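You operate a simulated robot arm through the tools that you are given. There is no shell and no other tool.

You are at the controls of a simulated robot arm. One attempt, no reset.

TASK
Nest the five-colour tray's pipes by band: black together, orange together, widest outside.
Fine: six pipes stand there; each nest stands in a cell; those on the shelf stay.

Only the result counts: the job must be done as asked and must still hold three seconds after the hand-in. Knocking over, shifting, dropping, spilling or breaking anything else fails it.

THE ROBOT
A 7-joint arm with a two-finger parallel gripper, fixed in place. Base frame: the origin is on the floor under the middle of its stand, x ahead of it, y to its left, z up; the work surface is at about z = 903. Readings come in mm, rad, newtons and seconds.
It reaches about 1372 mm from its shoulder. Its first joint turns from -2.601 to 2.601 rad. Payload 3.43 kg.
The TCP is the grasp point between the finger pads, 30 mm short of the fingertips. In the tool frame z runs along the fingers and y along their closing line. The gripper opens to 94 mm. The fingers are 28 mm wide and 10 mm thick; the gripper's body (50 by 96 mm) begins 55 mm behind the TCP.
Orientation is that of the tool frame in the base frame, as [roll, pitch, yaw] about the fixed x, y, z axes, in that order (R = Rz(yaw) Ry(pitch) Rx(roll)). With the fingers straight down and closing along the base's y, the tool's x points along the base's -x, its y along +y and its z along -z.

THE INTERFACE
- The arm moves only by the tool jog_arm. Its argument "motion" is text: rows parted by semicolons, each of 7 numbers parted by spaces: the shift along the tool's x, y, z in units of 250 mm (1.0 is 250 mm), then the turn, a rotation vector about the tool's x, y, z in units of 90 degrees (1.0 is 90 degrees), then the finger opening in mm, from 0 to 94. In form: x y z ax ay az gripper; .... A call has 1 to 20 rows; each row is the pose to reach, as a shift and turn from the pose commanded when the call began, along the tool's axes at that moment. A call with a number of a shift or a turn outside -1 to 1 is refused whole. Rows are played at 5 a second. More than 50 mm and 0.15 rad between two rows, or a gripper value outside its range, and nothing of the call is played. Where a pose cannot be reached the arm comes as near as it can. A force on the tool above 40 N (or 10 N above the force at the start of the call, whichever is more), or a blocked arm, ends the call early, and 0.2 s more pass. The fingers move at their own pace (about 45 mm/s each) and stop on an object; they squeeze with about 23 N. The grip force told is the motor's: it shows also when the fingers shut on nothing. Time passes only in rows, and 0.2 s behind the last, so rows that repeat a pose let the fingers close. The reply holds the time, the measured pose of the TCP, the force on the tool along the base axes, the opening and the grip force, in the units named above and with some noise, with the torque about the TCP (base axes, N m) and any sound that the robot's microphone picked up, and new pictures: "pictures" is both (left out), scene, wrist or none.
- Cameras (640 x 400 px; columns grow to the right, rows downward): "scene" is fixed at [401.5, -649.3, 1467.7]; the picture's right is [0.96, -0.29, 0.00], its down [-0.09, -0.29, -0.95] and it looks along [0.28, 0.91, -0.30] (base axes); focal length 353 px, centre (320, 200). "wrist" rides on the gripper at [76, 14, -103] in the tool frame; the picture's right is [-0.18, 0.98, 0.00], its down [-0.75, -0.14, -0.64] and it looks along [-0.63, -0.12, 0.77] (tool axes); focal length 243 px, centre (320, 200). There is no depth. A picture from a camera that has moved, and an enlarged one, comes with that camera's place and axes in the base frame and with its lens.
- close_up(camera, box): a new picture of the part [left, top, right, bottom] of that camera's present view, enlarged. It takes no simulated time.
- close_job(): hands the job in; it is judged then, once.

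Places have to be worked out from the pictures, the camera data and where the tool is seen. Open the gripper and draw the arm clear of the work before you hand the job in, unless the task says otherwise.

The tools are called after "Emit:" by a JSON object that holds its "api" and its "payload". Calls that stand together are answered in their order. jog_arm: Moves the arm, as the interface text tells. Its arguments: {"type":"object","properties":{"motion":{"type":"string"},"pictures":{"type":"string","enum":["both","scene","wrist","none"]}},"required":["motion"]} The other tools are called the same way: close_up (camera, box) takes an enlarged picture of a part of a camera's view; close_job () hands the job in.

At the start:

```text
time: 0.0
tool_pos: [385.8, 909.4, 1144.2]
orientation: [-3.141, -0.001, -3.14]
contact_force: [-0.3, -0.4, -0.5]
torque: [0.01, 0.01, -0.03]
finger_gap: 94.0
gripper_force: 0.2
```

scene: 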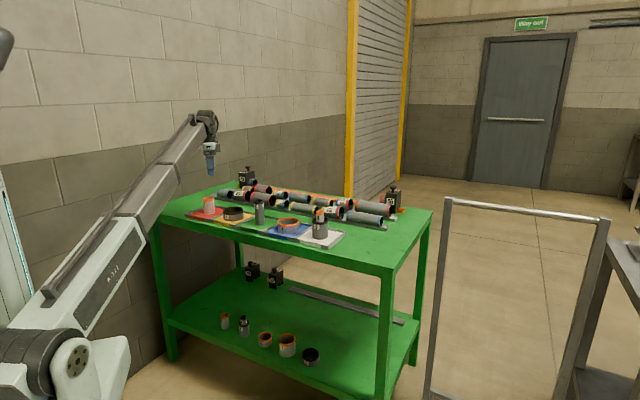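
wrist: 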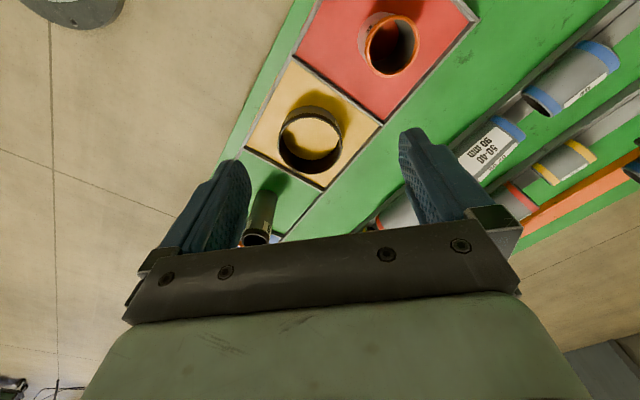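

The scene shows a green bench with a coloured tray holding short pipes. I'll take enlarged views to identify every pipe before moving.

Emit:
{"api": "close_up", "payload": {"camera": "scene", "box": [180, 170, 350, 260]}}

Emit:
{"api": "close_up", "payload": {"camera": "scene", "box": [250, 190, 350, 250]}}

Emit:
{"api": "close_up", "payload": {"camera": "wrist", "box": [200, 0, 520, 260]}}

```text
3.76 times, centred on (265, 215) of scene
camera zoom: at [401.5, -649.3, 1467.7], right [0.96, -0.29, 0.0], down [-0.09, -0.29, -0.95], along [0.28, 0.91, -0.3], focal length 1330 px, centre (527, 144)
```

zoom: 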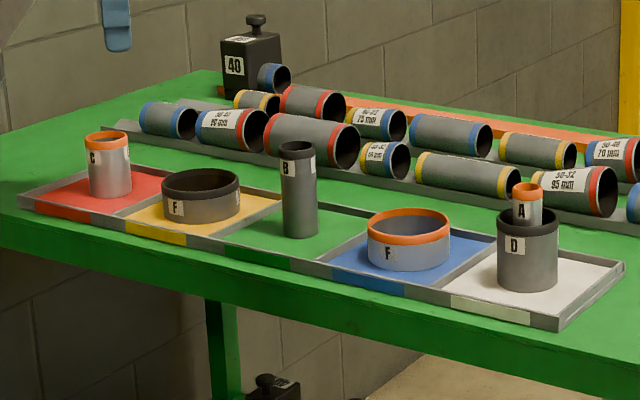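

```text
6.40 times, centred on (300, 220) of scene
camera zoom: at [401.5, -649.3, 1467.7], right [0.96, -0.29, 0.0], down [-0.09, -0.29, -0.95], along [0.28, 0.91, -0.3], focal length 2261 px, centre (448, 72)
```

zoom: 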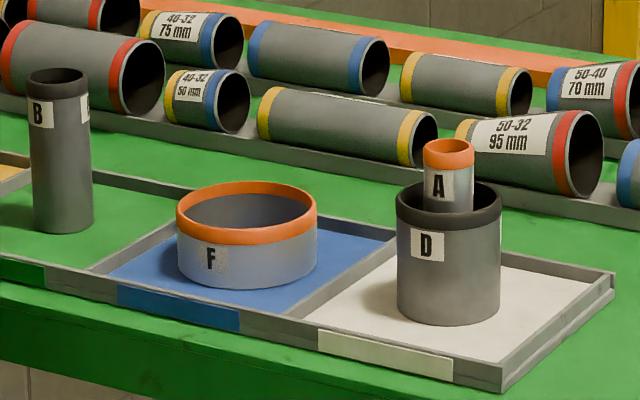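

```text
1.54 times, centred on (360, 130) of wrist
camera zoom: at [310.0, 923.7, 1248.7], right [0.18, 0.98, 0.0], down [0.75, -0.14, 0.64], along [0.63, -0.12, -0.77], focal length 373 px, centre (258, 308)
```

zoom: 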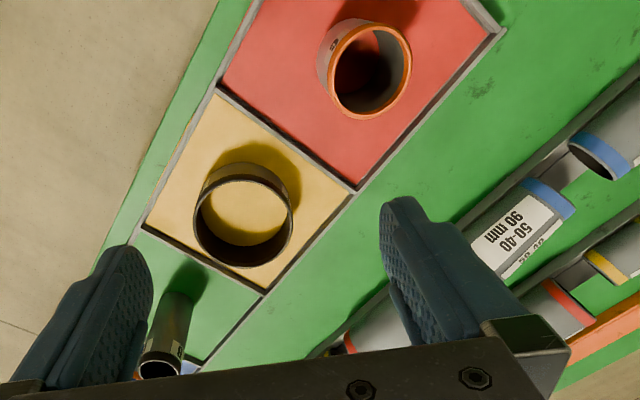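

Reading the pictures: C (orange) is near (358, 986), black F near (462, 882), B near (570, 778), orange F near (674, 673), and D with A inside it near (777, 573). My plan is C into orange F, A into C, D into black F, then B into D. First I'll hover over C to refine its position.

Emit:
{"api": "jog_arm", "payload": {"motion": "0.037 0.1 0 0 0 0 94; 0.075 0.2 0 0 0 0 94; 0.112 0.308 0 0 0 0 94; 0.112 0.308 0 0 0 0 94", "pictures": "both"}}

```text
time: 1.0
tool_pos: [357.6, 986.5, 1146.5]
orientation: [-3.141, 0.0, 3.141]
contact_force: [-0.3, -0.3, -0.1]
torque: [0.03, 0.0, 0.04]
finger_gap: 94.2
gripper_force: 0.1
camera wrist: at [281.4, 1001.0, 1249.6], right [0.18, 0.98, 0.0], down [0.75, -0.14, 0.64], along [0.63, -0.12, -0.77], focal length 243 px, centre (320, 200)
```

scene: 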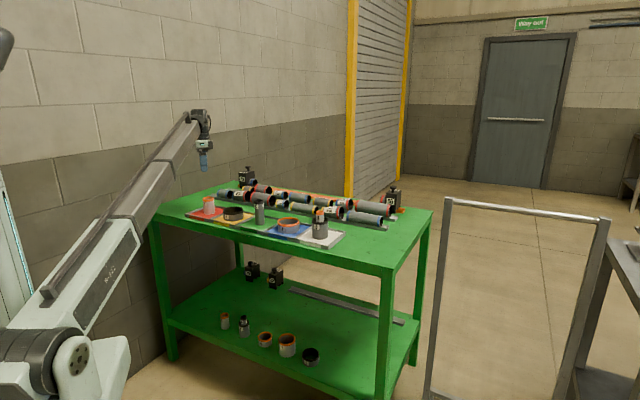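
wrist: 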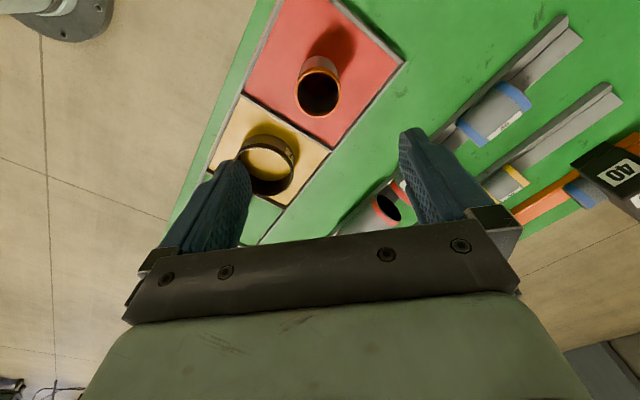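

C's rim now appears almost exactly where a point below the TCP should project (320, 90), so the estimate holds. A close-up will refine it.

Emit:
{"api": "close_up", "payload": {"camera": "wrist", "box": [220, 20, 420, 145]}}

```text
3.20 times, centred on (320, 82) of wrist
camera zoom: at [281.4, 1001.0, 1249.6], right [0.18, 0.98, 0.0], down [0.75, -0.14, 0.64], along [0.63, -0.12, -0.77], focal length 776 px, centre (320, 576)
```

zoom: 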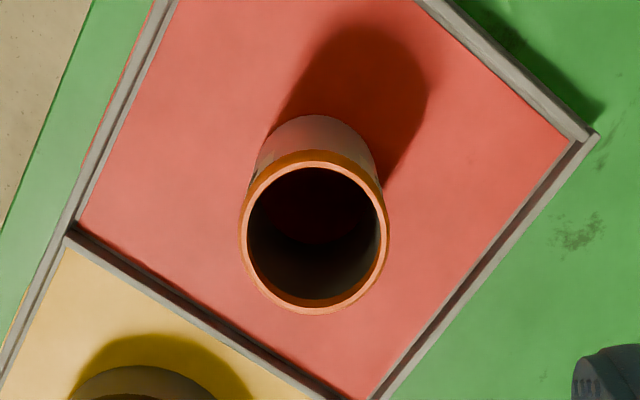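

C's rim centre works out at about (359.5, 985), with its top near z = 972, an outer diameter of about 51 mm and an inner of about 46 mm. I'll descend with open fingers to just above the grip height and check.

Emit:
{"api": "jog_arm", "payload": {"motion": "-0.004 -0.004 0.14 0 0 0 94; -0.008 -0.007 0.28 0 0 0 94; -0.008 -0.007 0.42 0 0 0 94; -0.008 -0.007 0.5 0 0 0 94; -0.008 -0.007 0.5 0 0 0 94", "pictures": "both"}}

```text
time: 2.2
tool_pos: [359.8, 983.9, 1020.1]
orientation: [-3.141, 0.0, -3.14]
contact_force: [-0.4, -1.2, -0.4]
torque: [-0.04, -0.03, 0.03]
finger_gap: 93.8
gripper_force: 0.1
camera wrist: at [283.7, 997.9, 1123.7], right [0.18, 0.98, 0.0], down [0.75, -0.14, 0.64], along [0.63, -0.12, -0.77], focal length 243 px, centre (320, 200)
```

scene: 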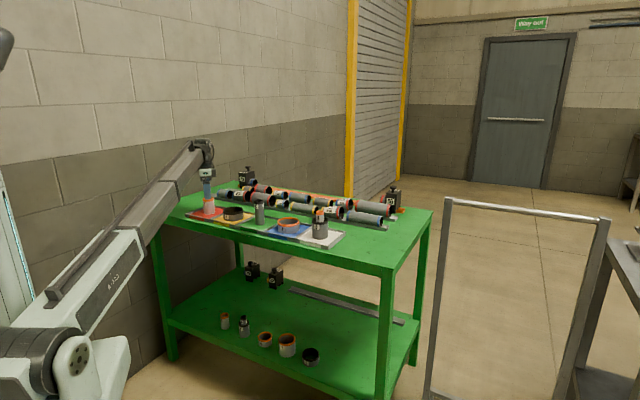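
wrist: 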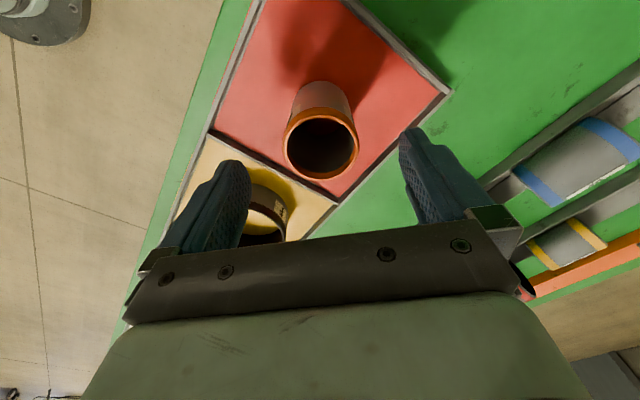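

The rim is centred between the fingers, and its row (144) agrees with a top at z of about 972. I'll descend to TCP z of about 976, so about 26 mm of finger overlaps the pipe, and close.

Emit:
{"api": "jog_arm", "payload": {"motion": "0 0 0.09 0 0 0 94; 0 0 0.172 0 0 0 94; 0 0 0.172 0 0 0 94; 0 0 0.172 0 0 0 60; 0 0 0.172 0 0 0 44; 0 0 0.172 0 0 0 44; 0 0 0.172 0 0 0 44; 0 0 0.172 0 0 0 44", "pictures": "both"}}

```text
time: 4.0
tool_pos: [360.3, 984.1, 977.8]
orientation: [3.141, 0.001, -3.141]
contact_force: [0.1, 0.9, 1.2]
torque: [0.03, -0.02, 0.01]
finger_gap: 50.9
gripper_force: 22.9
camera wrist: at [283.7, 998.3, 1080.7], right [0.18, 0.98, 0.0], down [0.75, -0.14, 0.64], along [0.63, -0.12, -0.77], focal length 243 px, centre (320, 200)
```

scene: 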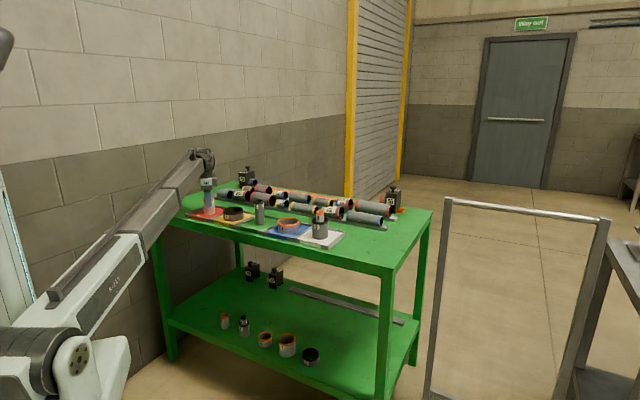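
wrist: 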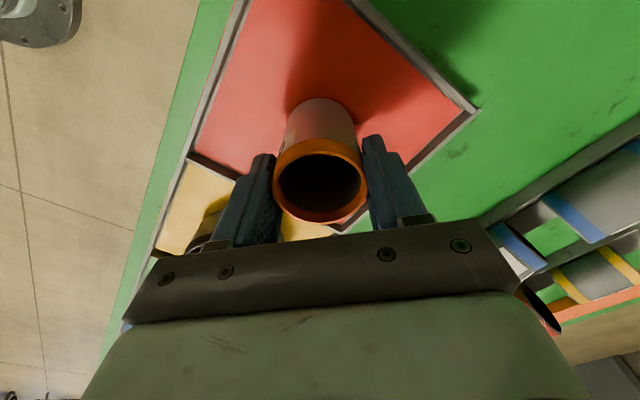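

C is held (gap 50.9 mm, 23 N). I'll lift it straight up to about z = 1175 so it clears everything.

Emit:
{"api": "jog_arm", "payload": {"motion": "0 0 -0.04 0 0 0 44; 0 0 -0.12 0 0 0 44; 0 0 -0.24 0 0 0 44; 0 0 -0.38 0 0 0 44; 0 0 -0.52 0 0 0 44; 0 0 -0.66 0 0 0 44; 0 0 -0.79 0 0 0 44; 0 0 -0.79 0 0 0 44", "pictures": "both"}}

```text
time: 5.8
tool_pos: [359.2, 986.8, 1174.9]
orientation: [3.141, 0.0, -3.141]
contact_force: [-0.3, -0.1, -2.3]
torque: [-0.01, 0.01, 0.01]
finger_gap: 50.8
gripper_force: 23.3
camera wrist: at [282.7, 999.9, 1277.7], right [0.18, 0.98, 0.0], down [0.75, -0.14, 0.64], along [0.63, -0.12, -0.77], focal length 243 px, centre (320, 200)
```

scene: 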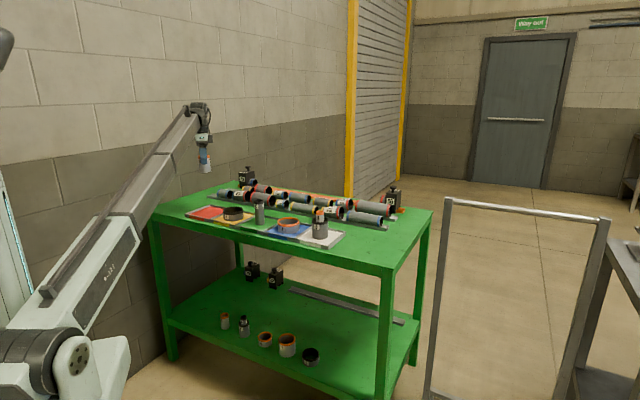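
wrist: 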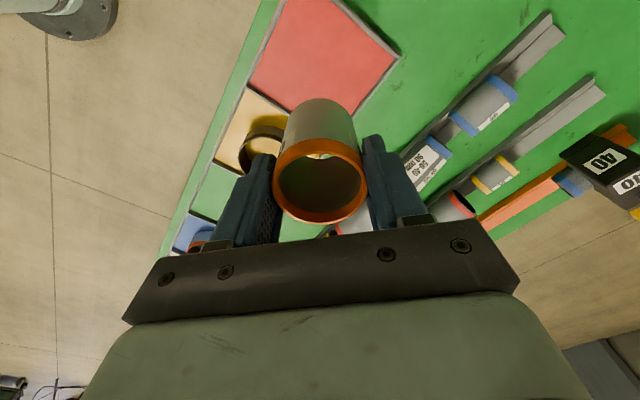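

The lift was clean. Next is the first half of the diagonal traverse toward orange F at carry height.

Emit:
{"api": "jog_arm", "payload": {"motion": "-0.05 -0.05 0 0 0 0 44; -0.15 -0.15 0 0 0 0 44; -0.26 -0.26 0 0 0 0 44; -0.37 -0.37 0 0 0 0 44; -0.48 -0.48 0 0 0 0 44; -0.58 -0.58 0 0 0 0 44; -0.628 -0.628 0 0 0 0 44; -0.628 -0.628 0 0 0 0 44", "pictures": "wrist"}}

```text
time: 7.6
tool_pos: [516.1, 829.7, 1172.5]
orientation: [3.14, 0.0, 3.141]
contact_force: [-0.2, -0.2, -2.2]
torque: [0.03, 0.03, 0.0]
finger_gap: 50.9
gripper_force: 23.6
camera wrist: at [440.7, 843.1, 1276.0], right [0.18, 0.98, 0.0], down [0.75, -0.14, 0.64], along [0.63, -0.12, -0.77], focal length 243 px, centre (320, 200)
```

wrist: 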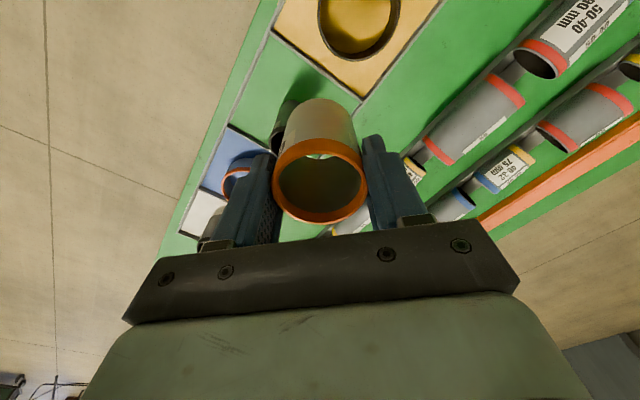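

Orange F is partly hidden behind the finger from here. I'll continue to the estimated spot above it, where its rim should show above the carried pipe in the wrist view.

Emit:
{"api": "jog_arm", "payload": {"motion": "-0.05 -0.05 0 0 0 0 44; -0.15 -0.15 0 0 0 0 44; -0.26 -0.26 0 0 0 0 44; -0.37 -0.37 0 0 0 0 44; -0.48 -0.48 0 0 0 0 44; -0.58 -0.58 0 0 0 0 44; -0.628 -0.624 0 0 0 0 44; -0.628 -0.624 0 0 0 0 44", "pictures": "both"}}

Emit:
{"api": "close_up", "payload": {"camera": "wrist", "box": [220, 10, 420, 135]}}

```text
time: 9.4
tool_pos: [672.2, 672.4, 1173.6]
orientation: [3.141, -0.001, 3.141]
contact_force: [-0.9, 0.2, -2.3]
torque: [0.0, -0.01, 0.01]
finger_gap: 50.9
gripper_force: 23.1
camera wrist: at [596.8, 686.9, 1276.6], right [0.18, 0.98, 0.0], down [0.75, -0.14, 0.64], along [0.63, -0.12, -0.77], focal length 243 px, centre (320, 200)
```

scene: 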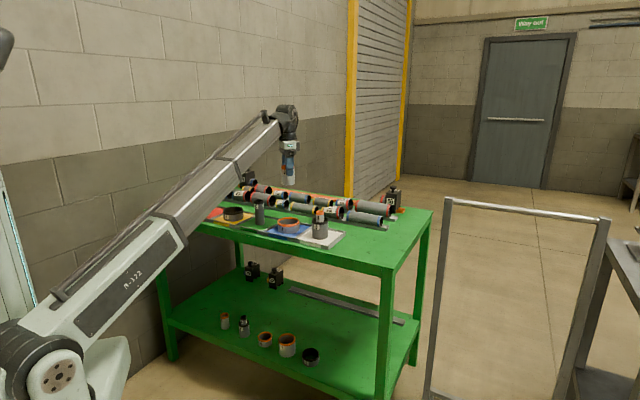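
wrist: 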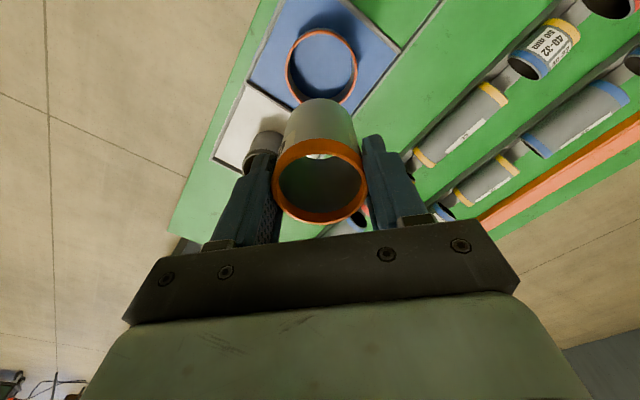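

```text
3.20 times, centred on (320, 72) of wrist
camera zoom: at [596.8, 686.9, 1276.6], right [0.18, 0.98, 0.0], down [0.75, -0.14, 0.64], along [0.63, -0.12, -0.77], focal length 776 px, centre (320, 608)
```

zoom: 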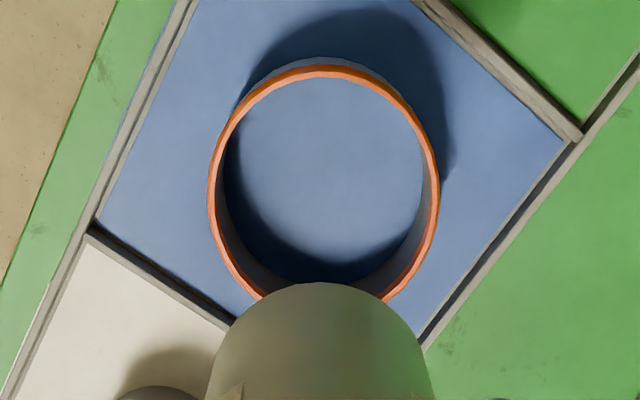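

Orange F's rim centre comes out at about (670.5, 674.7), with an outer diameter of about 91 mm. I'll correct by about 2 mm and descend to just above its rim to check alignment.

Emit:
{"api": "jog_arm", "payload": {"motion": "0.006 0.008 0.05 0 0 0 44; 0.006 0.008 0.17 0 0 0 44; 0.006 0.008 0.3 0 0 0 44; 0.006 0.008 0.43 0 0 0 44; 0.006 0.008 0.55 0 0 0 44; 0.006 0.008 0.612 0 0 0 44; 0.006 0.008 0.612 0 0 0 44", "pictures": "both"}}

Emit:
{"api": "close_up", "payload": {"camera": "scene", "box": [240, 170, 360, 250]}}

Emit:
{"api": "close_up", "payload": {"camera": "wrist", "box": [220, 60, 420, 185]}}

```text
time: 11.0
tool_pos: [672.6, 675.2, 1020.3]
orientation: [-3.141, -0.002, 3.141]
contact_force: [-0.1, 0.6, -2.8]
torque: [0.0, -0.01, 0.02]
finger_gap: 50.8
gripper_force: 23.1
camera wrist: at [596.8, 689.0, 1123.7], right [0.18, 0.98, 0.0], down [0.75, -0.14, 0.64], along [0.63, -0.12, -0.77], focal length 243 px, centre (320, 200)
```

scene: 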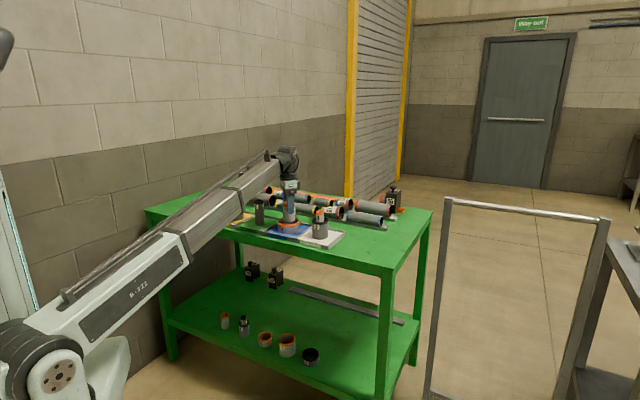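
wrist: 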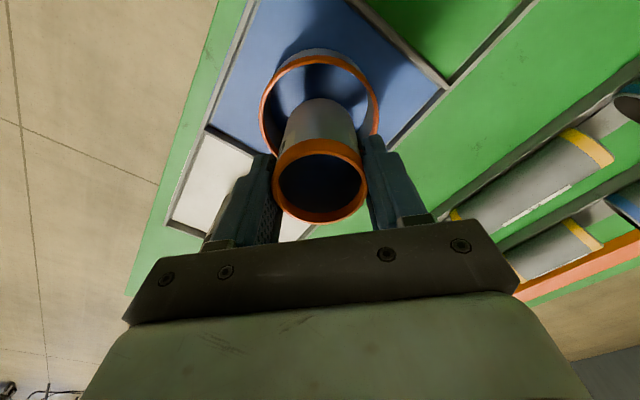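

```text
5.00 times, centred on (300, 210) of scene
camera zoom: at [401.5, -649.3, 1467.7], right [0.96, -0.29, 0.0], down [-0.09, -0.29, -0.95], along [0.28, 0.91, -0.3], focal length 1767 px, centre (420, 150)
```

zoom: 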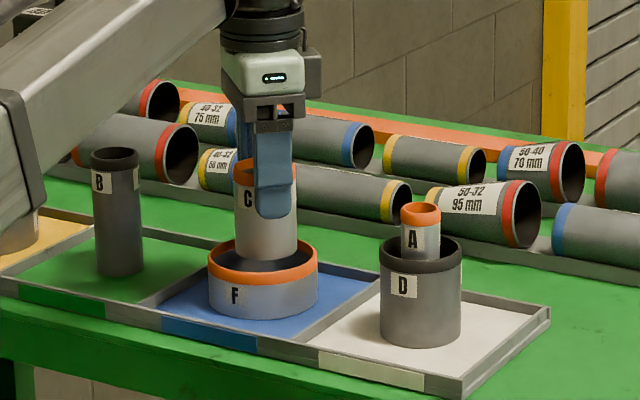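

```text
3.20 times, centred on (320, 122) of wrist
camera zoom: at [596.8, 689.0, 1123.7], right [0.18, 0.98, 0.0], down [0.75, -0.14, 0.64], along [0.63, -0.12, -0.77], focal length 776 px, centre (320, 448)
```

zoom: 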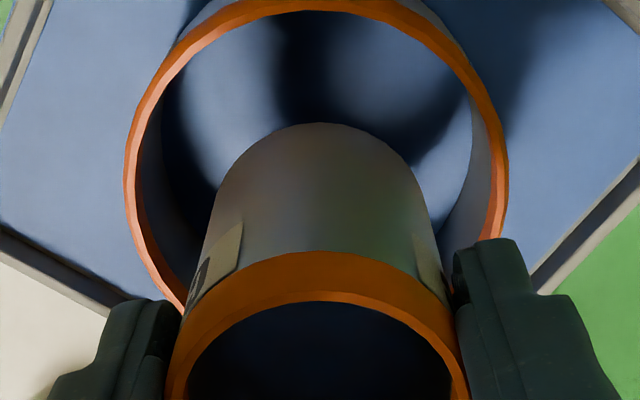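

C is concentric with F to within a couple of mm and just above its rim. I'll lower it to the height it was gripped at, open gently and rise.

Emit:
{"api": "jog_arm", "payload": {"motion": "0 0 0.06 0 0 0 44; 0 0 0.11 0 0 0 44; 0 0 0.15 0 0 0 44; 0 0 0.168 0 0 0 44; 0 0 0.176 0 0 0 44; 0 0 0.176 0 0 0 44", "pictures": "both"}}

Emit:
{"api": "close_up", "payload": {"camera": "scene", "box": [240, 170, 360, 250]}}

```text
time: 12.4
tool_pos: [670.9, 672.9, 977.7]
orientation: [-3.141, -0.001, -3.141]
contact_force: [-0.2, -0.9, -2.2]
torque: [0.02, 0.02, 0.03]
finger_gap: 50.5
gripper_force: 23.1
camera wrist: at [596.1, 687.0, 1081.1], right [0.18, 0.98, 0.0], down [0.75, -0.14, 0.64], along [0.63, -0.12, -0.77], focal length 243 px, centre (320, 200)
```

scene: 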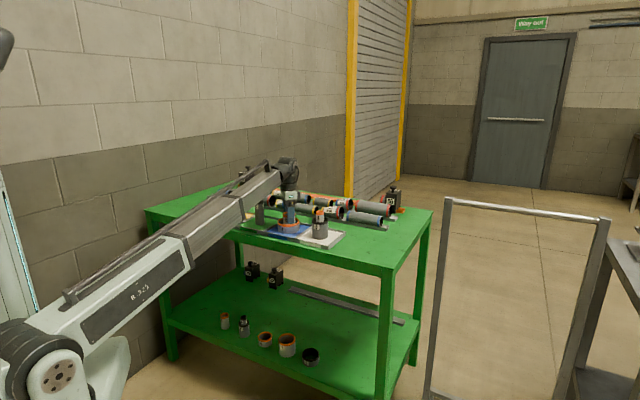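
wrist: 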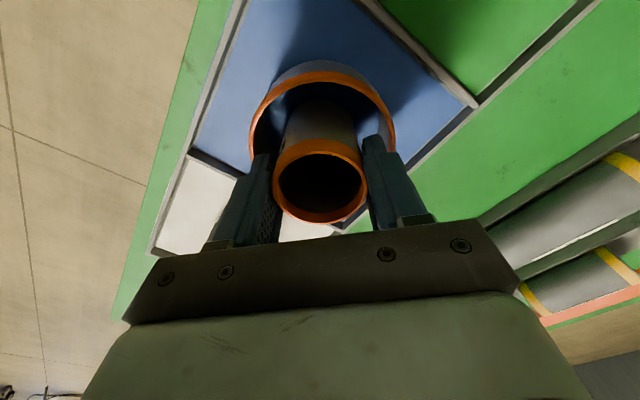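

```text
5.00 times, centred on (300, 210) of scene
camera zoom: at [401.5, -649.3, 1467.7], right [0.96, -0.29, 0.0], down [-0.09, -0.29, -0.95], along [0.28, 0.91, -0.3], focal length 1767 px, centre (420, 150)
```

zoom: 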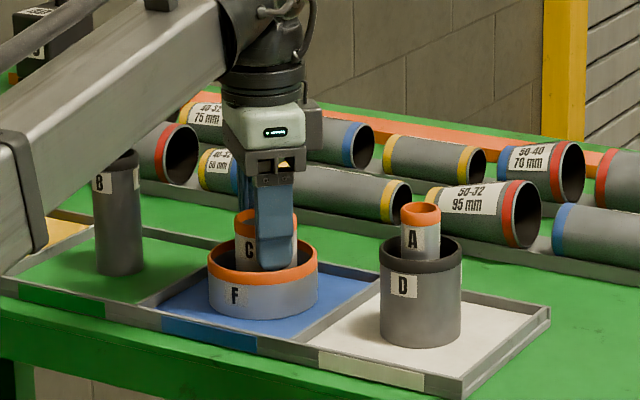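

The scale still reads C's weight (-2.2 N), so it's hanging slightly above the floor. I'll creep down 1.5 mm watching the force, then open to 72 mm.

Emit:
{"api": "jog_arm", "payload": {"motion": "0 0 0.002 0 0 0 44; 0 0 0.004 0 0 0 44; 0 0 0.006 0 0 0 44; 0 0 0.006 0 0 0 44", "pictures": "none"}}

```text
time: 13.4
tool_pos: [672.9, 671.8, 976.6]
orientation: [3.138, 0.001, 3.141]
contact_force: [-1.4, 2.7, 13.8]
torque: [-0.12, 0.05, 0.01]
finger_gap: 50.9
gripper_force: 22.6
```

The force jumped to +13.8 N, so C is on the tray floor. I'll ease up 0.7 mm, open to 72 mm and rise.

Emit:
{"api": "jog_arm", "payload": {"motion": "0 0 -0.003 0 0 0 44; 0 0 -0.003 0 0 0 55; 0 0 -0.003 0 0 0 72; 0 0 -0.003 0 0 0 72; 0 0 -0.003 0 0 0 72; 0 0 -0.05 0 0 0 72; 0 0 -0.15 0 0 0 72; 0 0 -0.28 0 0 0 72; 0 0 -0.42 0 0 0 72; 0 0 -0.56 0 0 0 72; 0 0 -0.7 0 0 0 72; 0 0 -0.78 0 0 0 72; 0 0 -0.78 0 0 0 72", "pictures": "both"}}

Emit:
{"api": "close_up", "payload": {"camera": "wrist", "box": [220, 10, 420, 135]}}

Emit:
{"api": "close_up", "payload": {"camera": "scene", "box": [240, 170, 360, 250]}}

```text
time: 16.2
tool_pos: [673.0, 672.6, 1170.4]
orientation: [-3.142, 0.0, 3.141]
contact_force: [-0.9, -0.3, -1.9]
torque: [-0.01, -0.01, 0.01]
finger_gap: 60.6
gripper_force: 0.1
camera wrist: at [596.7, 687.5, 1274.4], right [0.18, 0.98, 0.0], down [0.75, -0.14, 0.64], along [0.63, -0.12, -0.77], focal length 243 px, centre (320, 200)
```

scene: 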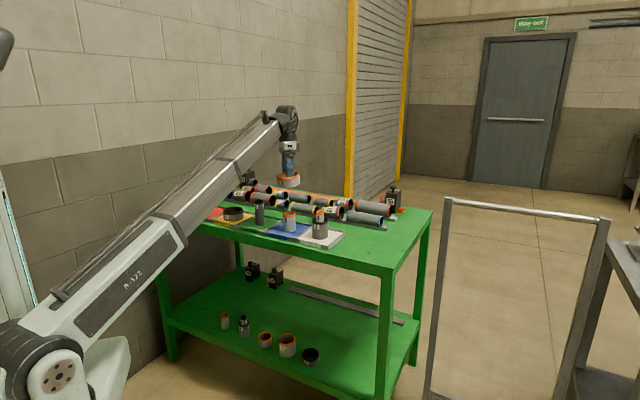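
wrist: 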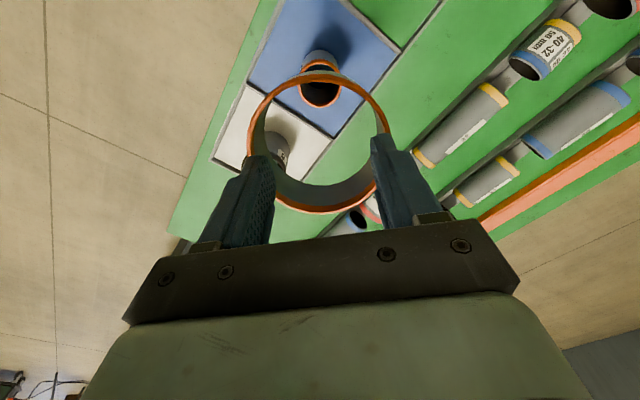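

```text
3.20 times, centred on (320, 72) of wrist
camera zoom: at [596.7, 687.5, 1274.4], right [0.18, 0.98, 0.0], down [0.75, -0.14, 0.64], along [0.63, -0.12, -0.77], focal length 776 px, centre (320, 608)
```

zoom: 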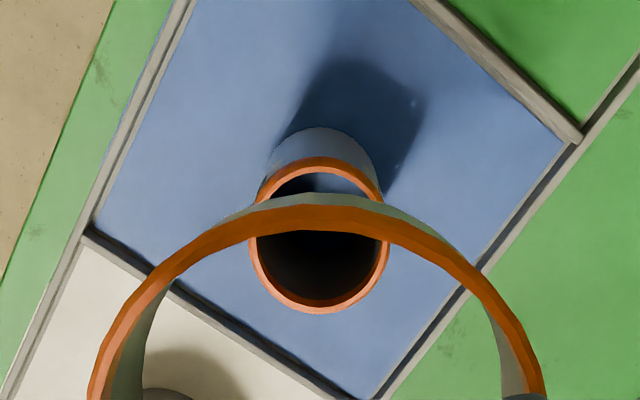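

```text
5.00 times, centred on (300, 210) of scene
camera zoom: at [401.5, -649.3, 1467.7], right [0.96, -0.29, 0.0], down [-0.09, -0.29, -0.95], along [0.28, 0.91, -0.3], focal length 1767 px, centre (420, 150)
```

zoom: 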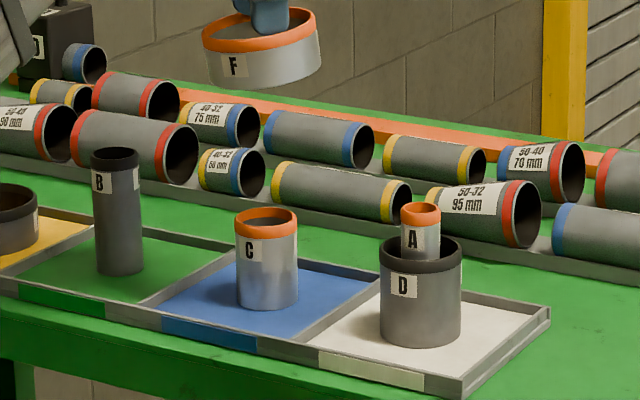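

Opening the fingers wedged them against F's inside wall (gap 60.6 mm), so F came up with the gripper. C stands correctly in the blue cell. I'll examine how F hangs before lowering it back around C.

Emit:
{"api": "close_up", "payload": {"camera": "wrist", "box": [200, 50, 440, 250]}}

Emit:
{"api": "close_up", "payload": {"camera": "scene", "box": [255, 150, 325, 200]}}

```text
2.00 times, centred on (320, 150) of wrist
camera zoom: at [596.7, 687.5, 1274.4], right [0.18, 0.98, 0.0], down [0.75, -0.14, 0.64], along [0.63, -0.12, -0.77], focal length 485 px, centre (320, 300)
```

zoom: 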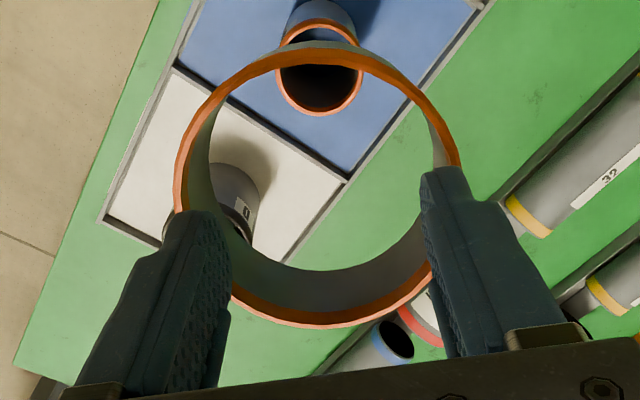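

```text
8.00 times, centred on (290, 175) of scene
camera zoom: at [401.5, -649.3, 1467.7], right [0.96, -0.29, 0.0], down [-0.09, -0.29, -0.95], along [0.28, 0.91, -0.3], focal length 2827 px, centre (560, 400)
```

zoom: 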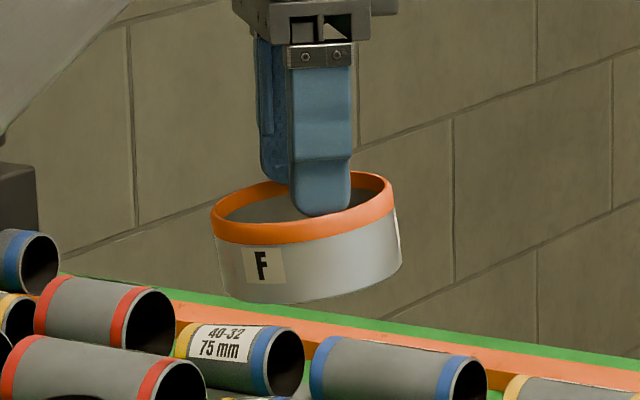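

F hangs tilted by about 10° on the fingers but is stable and still well centred over C, which sits at about (672, 673). I'll lower it gently back down around C, pausing partway to check.

Emit:
{"api": "jog_arm", "payload": {"motion": "0 0 0.03 0 0 0 72; 0 0 0.09 0 0 0 72; 0 0 0.17 0 0 0 72; 0 0 0.26 0 0 0 72; 0 0 0.34 0 0 0 72; 0 0 0.39 0 0 0 72; 0 0 0.41 0 0 0 72; 0 0 0.41 0 0 0 72", "pictures": "both"}}

Emit:
{"api": "close_up", "payload": {"camera": "scene", "box": [250, 160, 340, 240]}}

Emit:
{"api": "close_up", "payload": {"camera": "wrist", "box": [200, 50, 440, 250]}}

```text
time: 18.0
tool_pos: [672.4, 673.9, 1068.1]
orientation: [-3.141, 0.0, 3.141]
contact_force: [0.2, 0.1, -2.0]
torque: [0.02, 0.03, 0.01]
finger_gap: 61.7
gripper_force: 0.1
camera wrist: at [597.0, 687.9, 1171.8], right [0.18, 0.98, 0.0], down [0.75, -0.14, 0.64], along [0.63, -0.12, -0.77], focal length 243 px, centre (320, 200)
```

scene: 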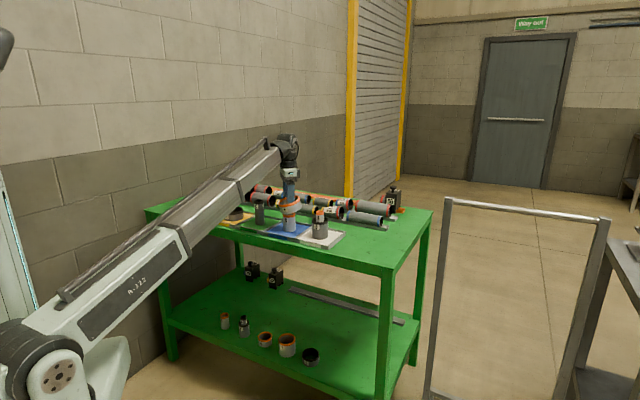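
wrist: 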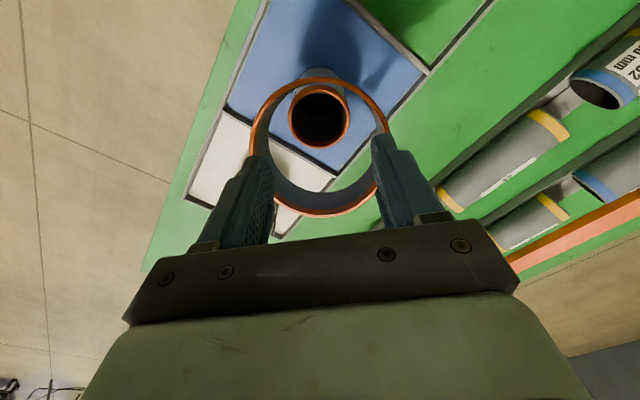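

```text
5.00 times, centred on (295, 200) of scene
camera zoom: at [401.5, -649.3, 1467.7], right [0.96, -0.29, 0.0], down [-0.09, -0.29, -0.95], along [0.28, 0.91, -0.3], focal length 1767 px, centre (445, 200)
```

zoom: 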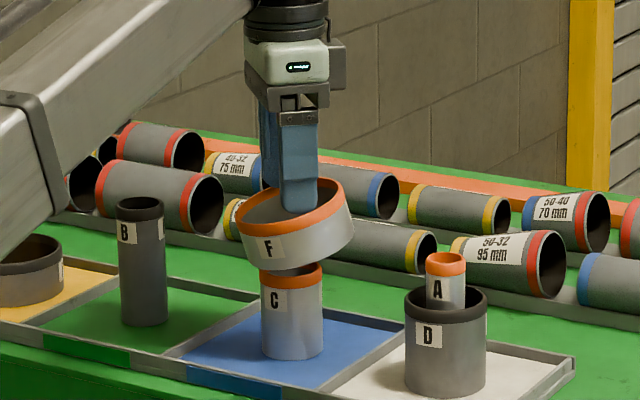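

```text
2.00 times, centred on (320, 150) of wrist
camera zoom: at [597.0, 687.9, 1171.8], right [0.18, 0.98, 0.0], down [0.75, -0.14, 0.64], along [0.63, -0.12, -0.77], focal length 485 px, centre (320, 300)
```

zoom: 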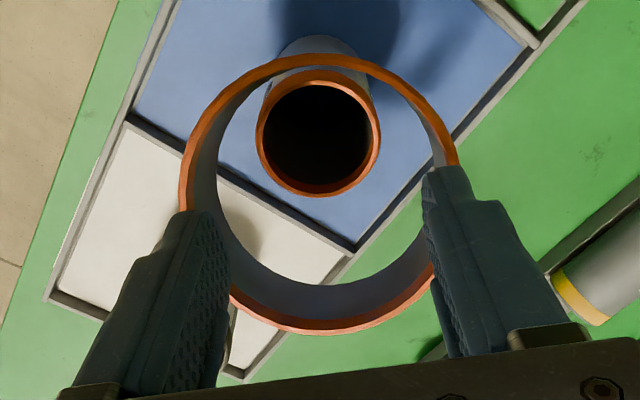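

F has rotated a bit further (about 18–20°) on the finger contacts, but C still lines up through its opening. I'll keep going down promptly to just before first touch.

Emit:
{"api": "jog_arm", "payload": {"motion": "0 0 0.05 0 0 0 72; 0 0 0.14 0 0 0 72; 0 0 0.23 0 0 0 72; 0 0 0.29 0 0 0 72; 0 0 0.315 0 0 0 72", "pictures": "both"}}

Emit:
{"api": "close_up", "payload": {"camera": "scene", "box": [250, 160, 340, 240]}}

Emit:
{"api": "close_up", "payload": {"camera": "wrist", "box": [200, 50, 440, 250]}}

```text
time: 19.2
tool_pos: [671.8, 674.3, 988.7]
orientation: [3.141, 0.002, 3.141]
contact_force: [-0.2, -0.1, -1.6]
torque: [-0.01, 0.01, -0.02]
finger_gap: 62.7
gripper_force: 0.1
camera wrist: at [595.9, 688.9, 1091.9], right [0.18, 0.98, 0.0], down [0.75, -0.14, 0.64], along [0.63, -0.12, -0.77], focal length 243 px, centre (320, 200)
```

scene: 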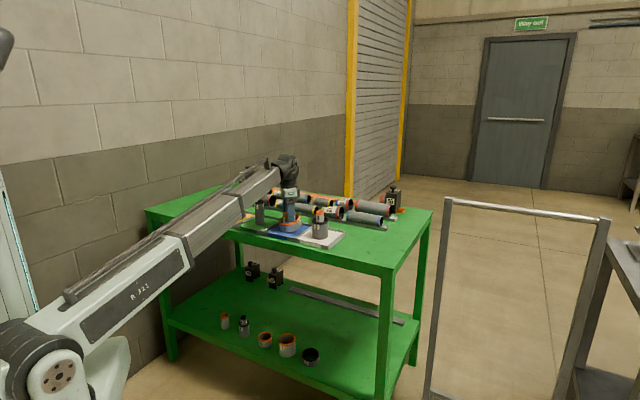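
wrist: 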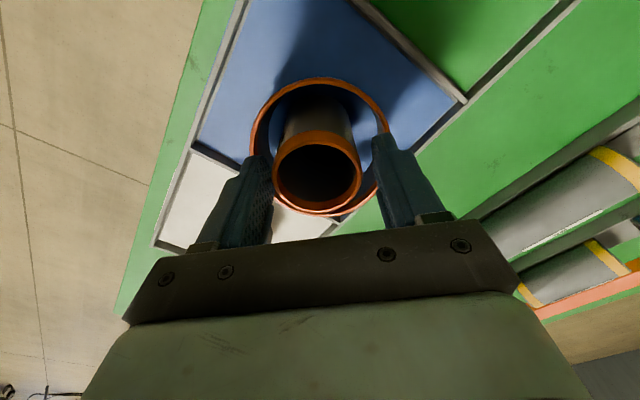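

```text
5.00 times, centred on (295, 200) of scene
camera zoom: at [401.5, -649.3, 1467.7], right [0.96, -0.29, 0.0], down [-0.09, -0.29, -0.95], along [0.28, 0.91, -0.3], focal length 1767 px, centre (445, 200)
```

zoom: 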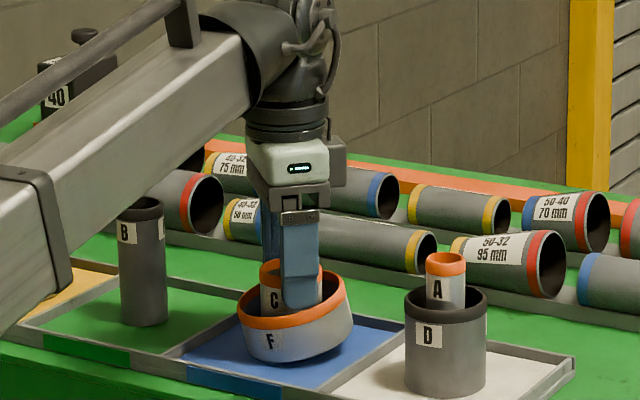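

```text
2.00 times, centred on (320, 150) of wrist
camera zoom: at [595.9, 688.9, 1091.9], right [0.18, 0.98, 0.0], down [0.75, -0.14, 0.64], along [0.63, -0.12, -0.77], focal length 485 px, centre (320, 300)
```

zoom: 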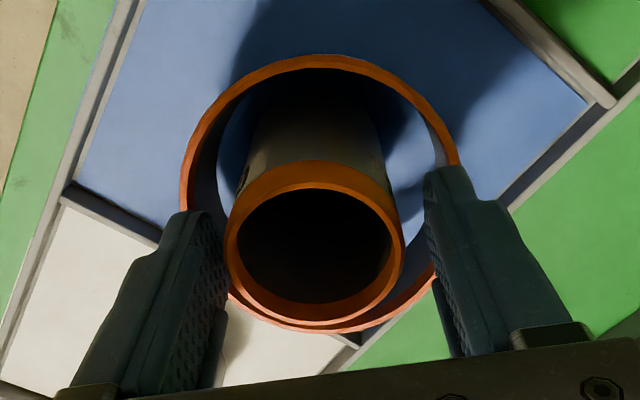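

C is inside F with F's low edge about to touch the floor. I'll continue down in small steps to let F settle flat.

Emit:
{"api": "jog_arm", "payload": {"motion": "0 0 0.01 0 0 0 72; 0 0 0.02 0 0 0 72; 0 0 0.03 0 0 0 72; 0 0 0.038 0 0 0 72; 0 0 0.044 0 0 0 72; 0 0 0.048 0 0 0 72; 0 0 0.048 0 0 0 72", "pictures": "both"}}

Emit:
{"api": "close_up", "payload": {"camera": "scene", "box": [250, 160, 340, 240]}}

Emit:
{"api": "close_up", "payload": {"camera": "wrist", "box": [200, 50, 440, 250]}}

```text
time: 20.8
tool_pos: [673.1, 673.0, 979.7]
orientation: [-3.141, 0.002, 3.142]
contact_force: [4.0, 1.7, 15.2]
torque: [-0.64, -0.02, 0.15]
finger_gap: 63.4
gripper_force: 0.0
camera wrist: at [596.1, 687.9, 1082.1], right [0.18, 0.98, 0.0], down [0.75, -0.14, 0.64], along [0.63, -0.12, -0.77], focal length 243 px, centre (320, 200)
```

scene: 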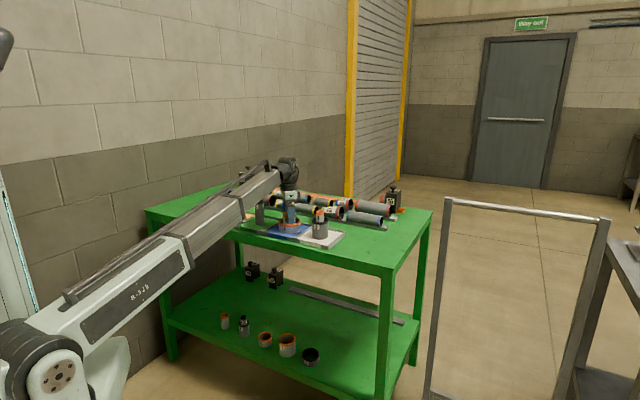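
wrist: 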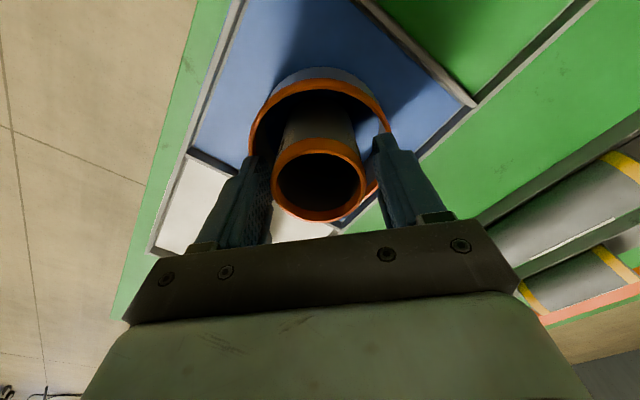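

```text
5.00 times, centred on (295, 200) of scene
camera zoom: at [401.5, -649.3, 1467.7], right [0.96, -0.29, 0.0], down [-0.09, -0.29, -0.95], along [0.28, 0.91, -0.3], focal length 1767 px, centre (445, 200)
```

zoom: 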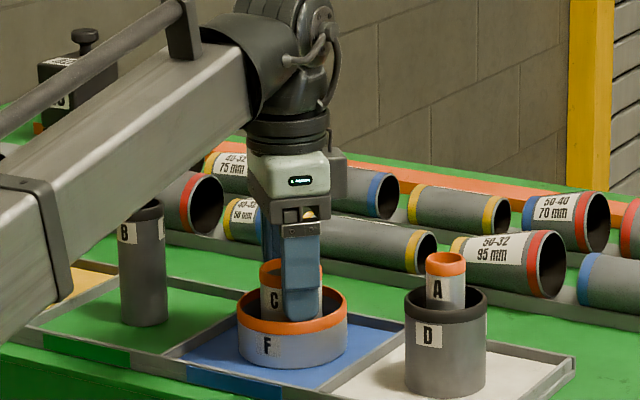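

```text
2.00 times, centred on (320, 150) of wrist
camera zoom: at [596.1, 687.9, 1082.1], right [0.18, 0.98, 0.0], down [0.75, -0.14, 0.64], along [0.63, -0.12, -0.77], focal length 485 px, centre (320, 300)
```

zoom: 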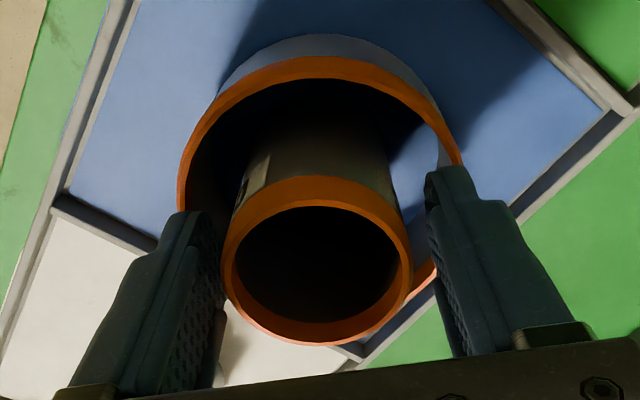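

F is flat on the floor around C (the force is now upward, 15 N). I'll narrow the fingers to 57 mm, between C and F's wall, and rise slowly to withdraw.

Emit:
{"api": "jog_arm", "payload": {"motion": "0 0 0 0 0 0 57; 0 0 0 0 0 0 57; 0 0 0 0 0 0 57; 0 0 -0.02 0 0 0 57; 0 0 -0.05 0 0 0 57; 0 0 -0.1 0 0 0 57; 0 0 -0.16 0 0 0 57; 0 0 -0.16 0 0 0 57", "pictures": "both"}}

Emit:
{"api": "close_up", "payload": {"camera": "scene", "box": [250, 160, 340, 240]}}

Emit:
{"api": "close_up", "payload": {"camera": "wrist", "box": [200, 50, 440, 250]}}

```text
time: 22.6
tool_pos: [672.7, 673.8, 1018.4]
orientation: [-3.141, 0.0, 3.141]
contact_force: [0.2, -0.3, 0.2]
torque: [-0.02, 0.02, -0.01]
finger_gap: 57.1
gripper_force: 0.1
camera wrist: at [596.5, 687.6, 1122.2], right [0.18, 0.98, 0.0], down [0.75, -0.14, 0.64], along [0.63, -0.12, -0.77], focal length 243 px, centre (320, 200)
```

scene: 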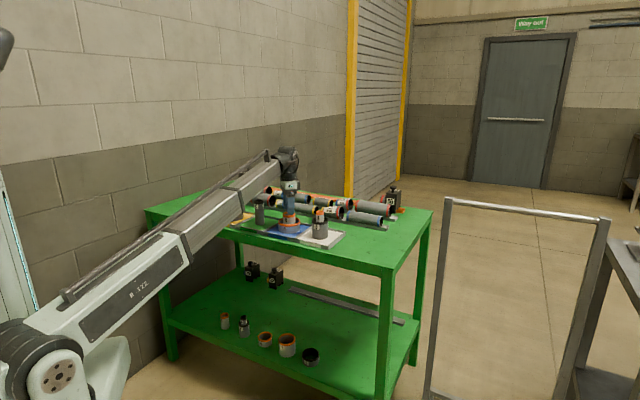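
wrist: 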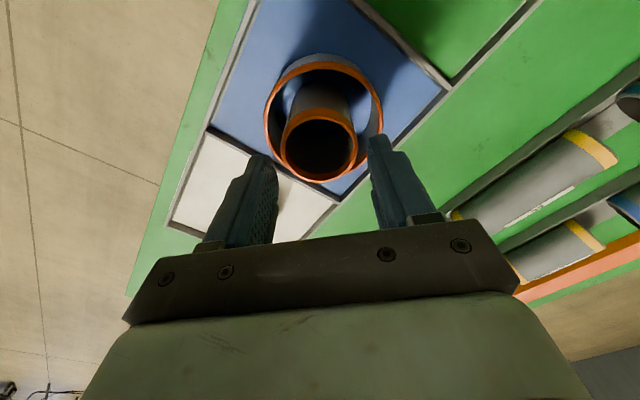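

```text
5.00 times, centred on (295, 200) of scene
camera zoom: at [401.5, -649.3, 1467.7], right [0.96, -0.29, 0.0], down [-0.09, -0.29, -0.95], along [0.28, 0.91, -0.3], focal length 1767 px, centre (445, 200)
```

zoom: 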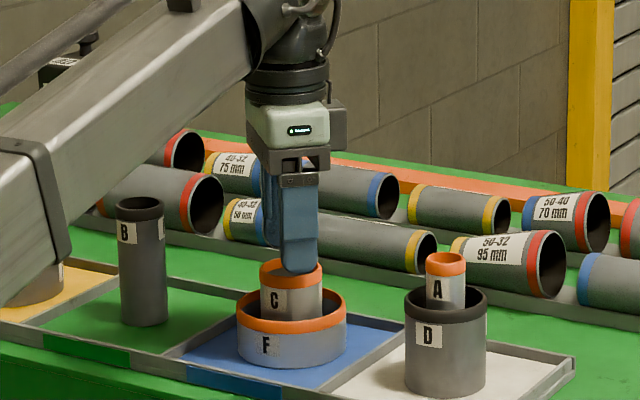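

```text
2.00 times, centred on (320, 150) of wrist
camera zoom: at [596.5, 687.6, 1122.2], right [0.18, 0.98, 0.0], down [0.75, -0.14, 0.64], along [0.63, -0.12, -0.77], focal length 485 px, centre (320, 300)
```

zoom: 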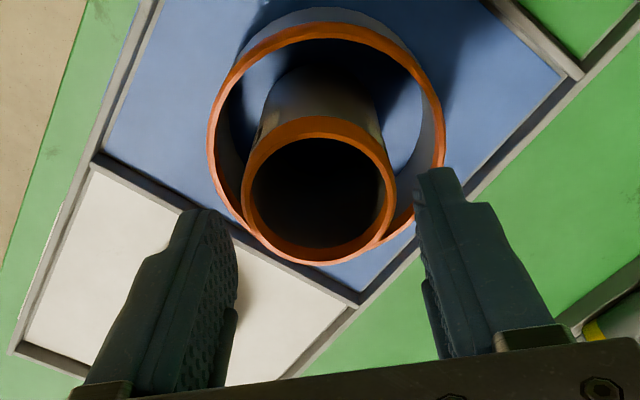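

The orange outer pair is nested and flat with the fingers clear. Because the fingertips sat just below F's top (F top is about 947, C top about 973), I'll keep them higher from now on. Next I'll rise and go over D and A in the white cell.

Emit:
{"api": "jog_arm", "payload": {"motion": "0 0 -0.1 0 0 0 60; 0 0 -0.24 0 0 0 70; 0 0 -0.38 0 0 0 80; 0 0 -0.52 0 0 0 94; 0 0 -0.6 0 0 0 94; -0.06 -0.06 -0.6 0 0 0 94; -0.16 -0.16 -0.6 0 0 0 94; -0.26 -0.26 -0.6 0 0 0 94; -0.36 -0.35 -0.6 0 0 0 94; -0.42 -0.404 -0.6 0 0 0 94; -0.42 -0.404 -0.6 0 0 0 94", "pictures": "both"}}

Emit:
{"api": "close_up", "payload": {"camera": "wrist", "box": [220, 20, 420, 145]}}

Emit:
{"api": "close_up", "payload": {"camera": "scene", "box": [250, 180, 350, 250]}}

```text
time: 25.0
tool_pos: [774.3, 571.8, 1166.3]
orientation: [3.141, 0.001, -3.141]
contact_force: [-1.1, 0.4, 0.1]
torque: [0.02, 0.02, -0.02]
finger_gap: 94.1
gripper_force: 0.1
camera wrist: at [699.2, 586.3, 1269.7], right [0.18, 0.98, 0.0], down [0.75, -0.14, 0.64], along [0.63, -0.12, -0.77], focal length 243 px, centre (320, 200)
```

scene: 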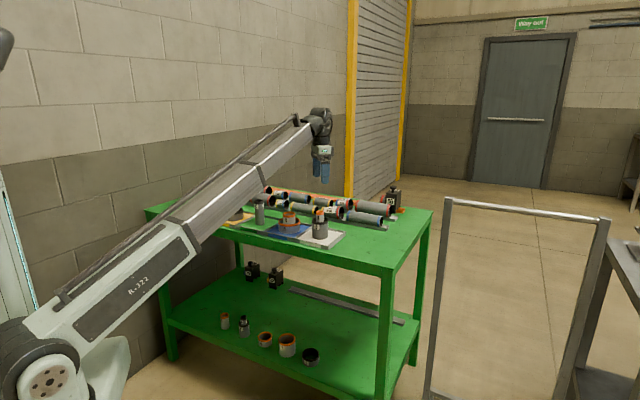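
wrist: 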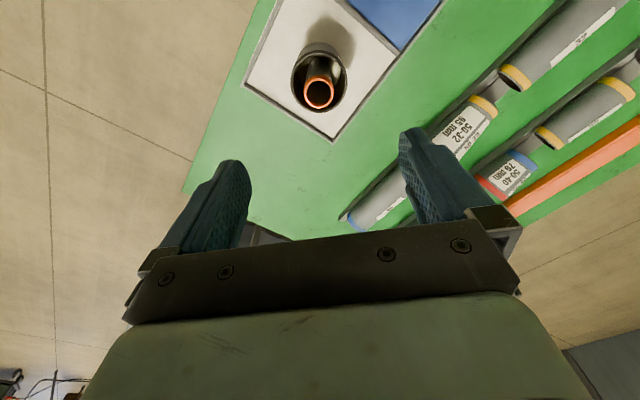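

```text
3.20 times, centred on (320, 82) of wrist
camera zoom: at [699.2, 586.3, 1269.7], right [0.18, 0.98, 0.0], down [0.75, -0.14, 0.64], along [0.63, -0.12, -0.77], focal length 776 px, centre (320, 576)
```

zoom: 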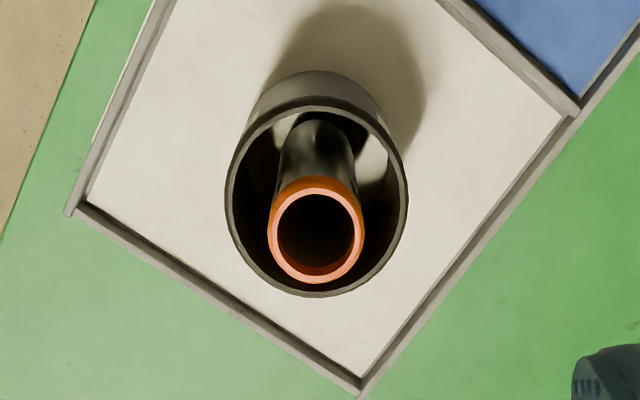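

```text
5.71 times, centred on (300, 215) of scene
camera zoom: at [401.5, -649.3, 1467.7], right [0.96, -0.29, 0.0], down [-0.09, -0.29, -0.95], along [0.28, 0.91, -0.3], focal length 2019 px, centre (434, 114)
```

zoom: 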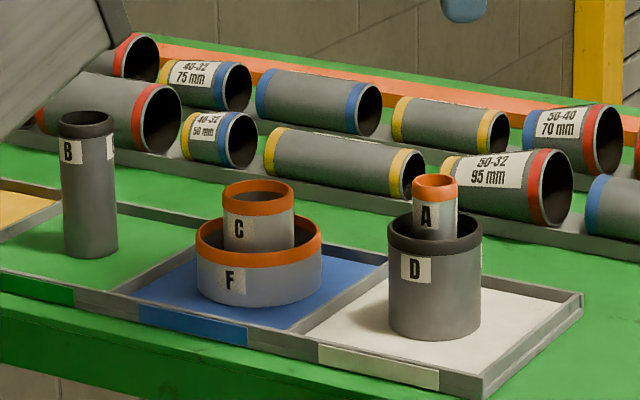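

A's rim is at about (774, 571), directly below the TCP, and D is about 65 mm across. I'll zoom in to get the relative rim heights exactly, since fingertip clearance matters.

Emit:
{"api": "close_up", "payload": {"camera": "scene", "box": [276, 206, 316, 236]}}

Emit:
{"api": "close_up", "payload": {"camera": "scene", "box": [300, 204, 344, 242]}}

```text
13.33 times, centred on (296, 221) of scene
camera zoom: at [401.5, -649.3, 1467.7], right [0.96, -0.29, 0.0], down [-0.09, -0.29, -0.95], along [0.28, 0.91, -0.3], focal length 4711 px, centre (640, -80)
```

zoom: 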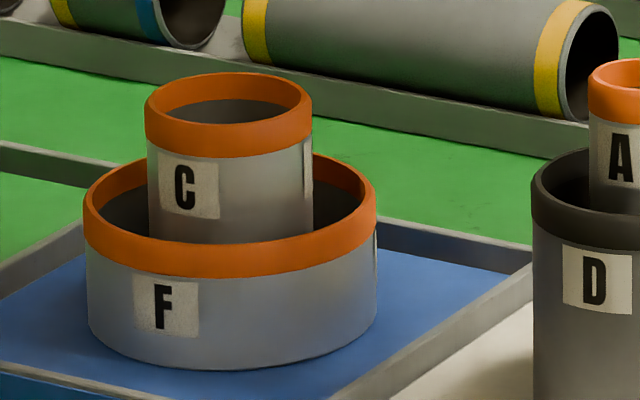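

```text
10.53 times, centred on (322, 223) of scene
camera zoom: at [401.5, -649.3, 1467.7], right [0.96, -0.29, 0.0], down [-0.09, -0.29, -0.95], along [0.28, 0.91, -0.3], focal length 3719 px, centre (299, -42)
```

zoom: 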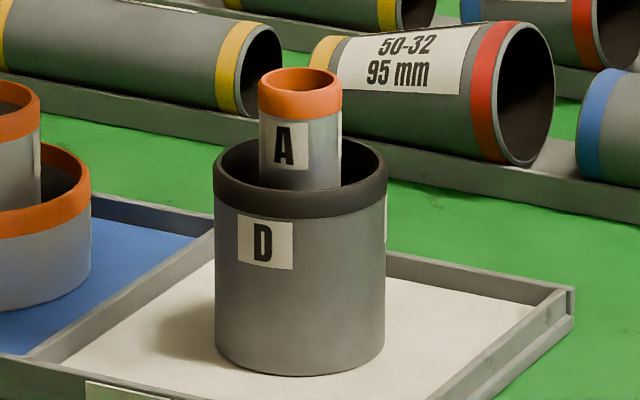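

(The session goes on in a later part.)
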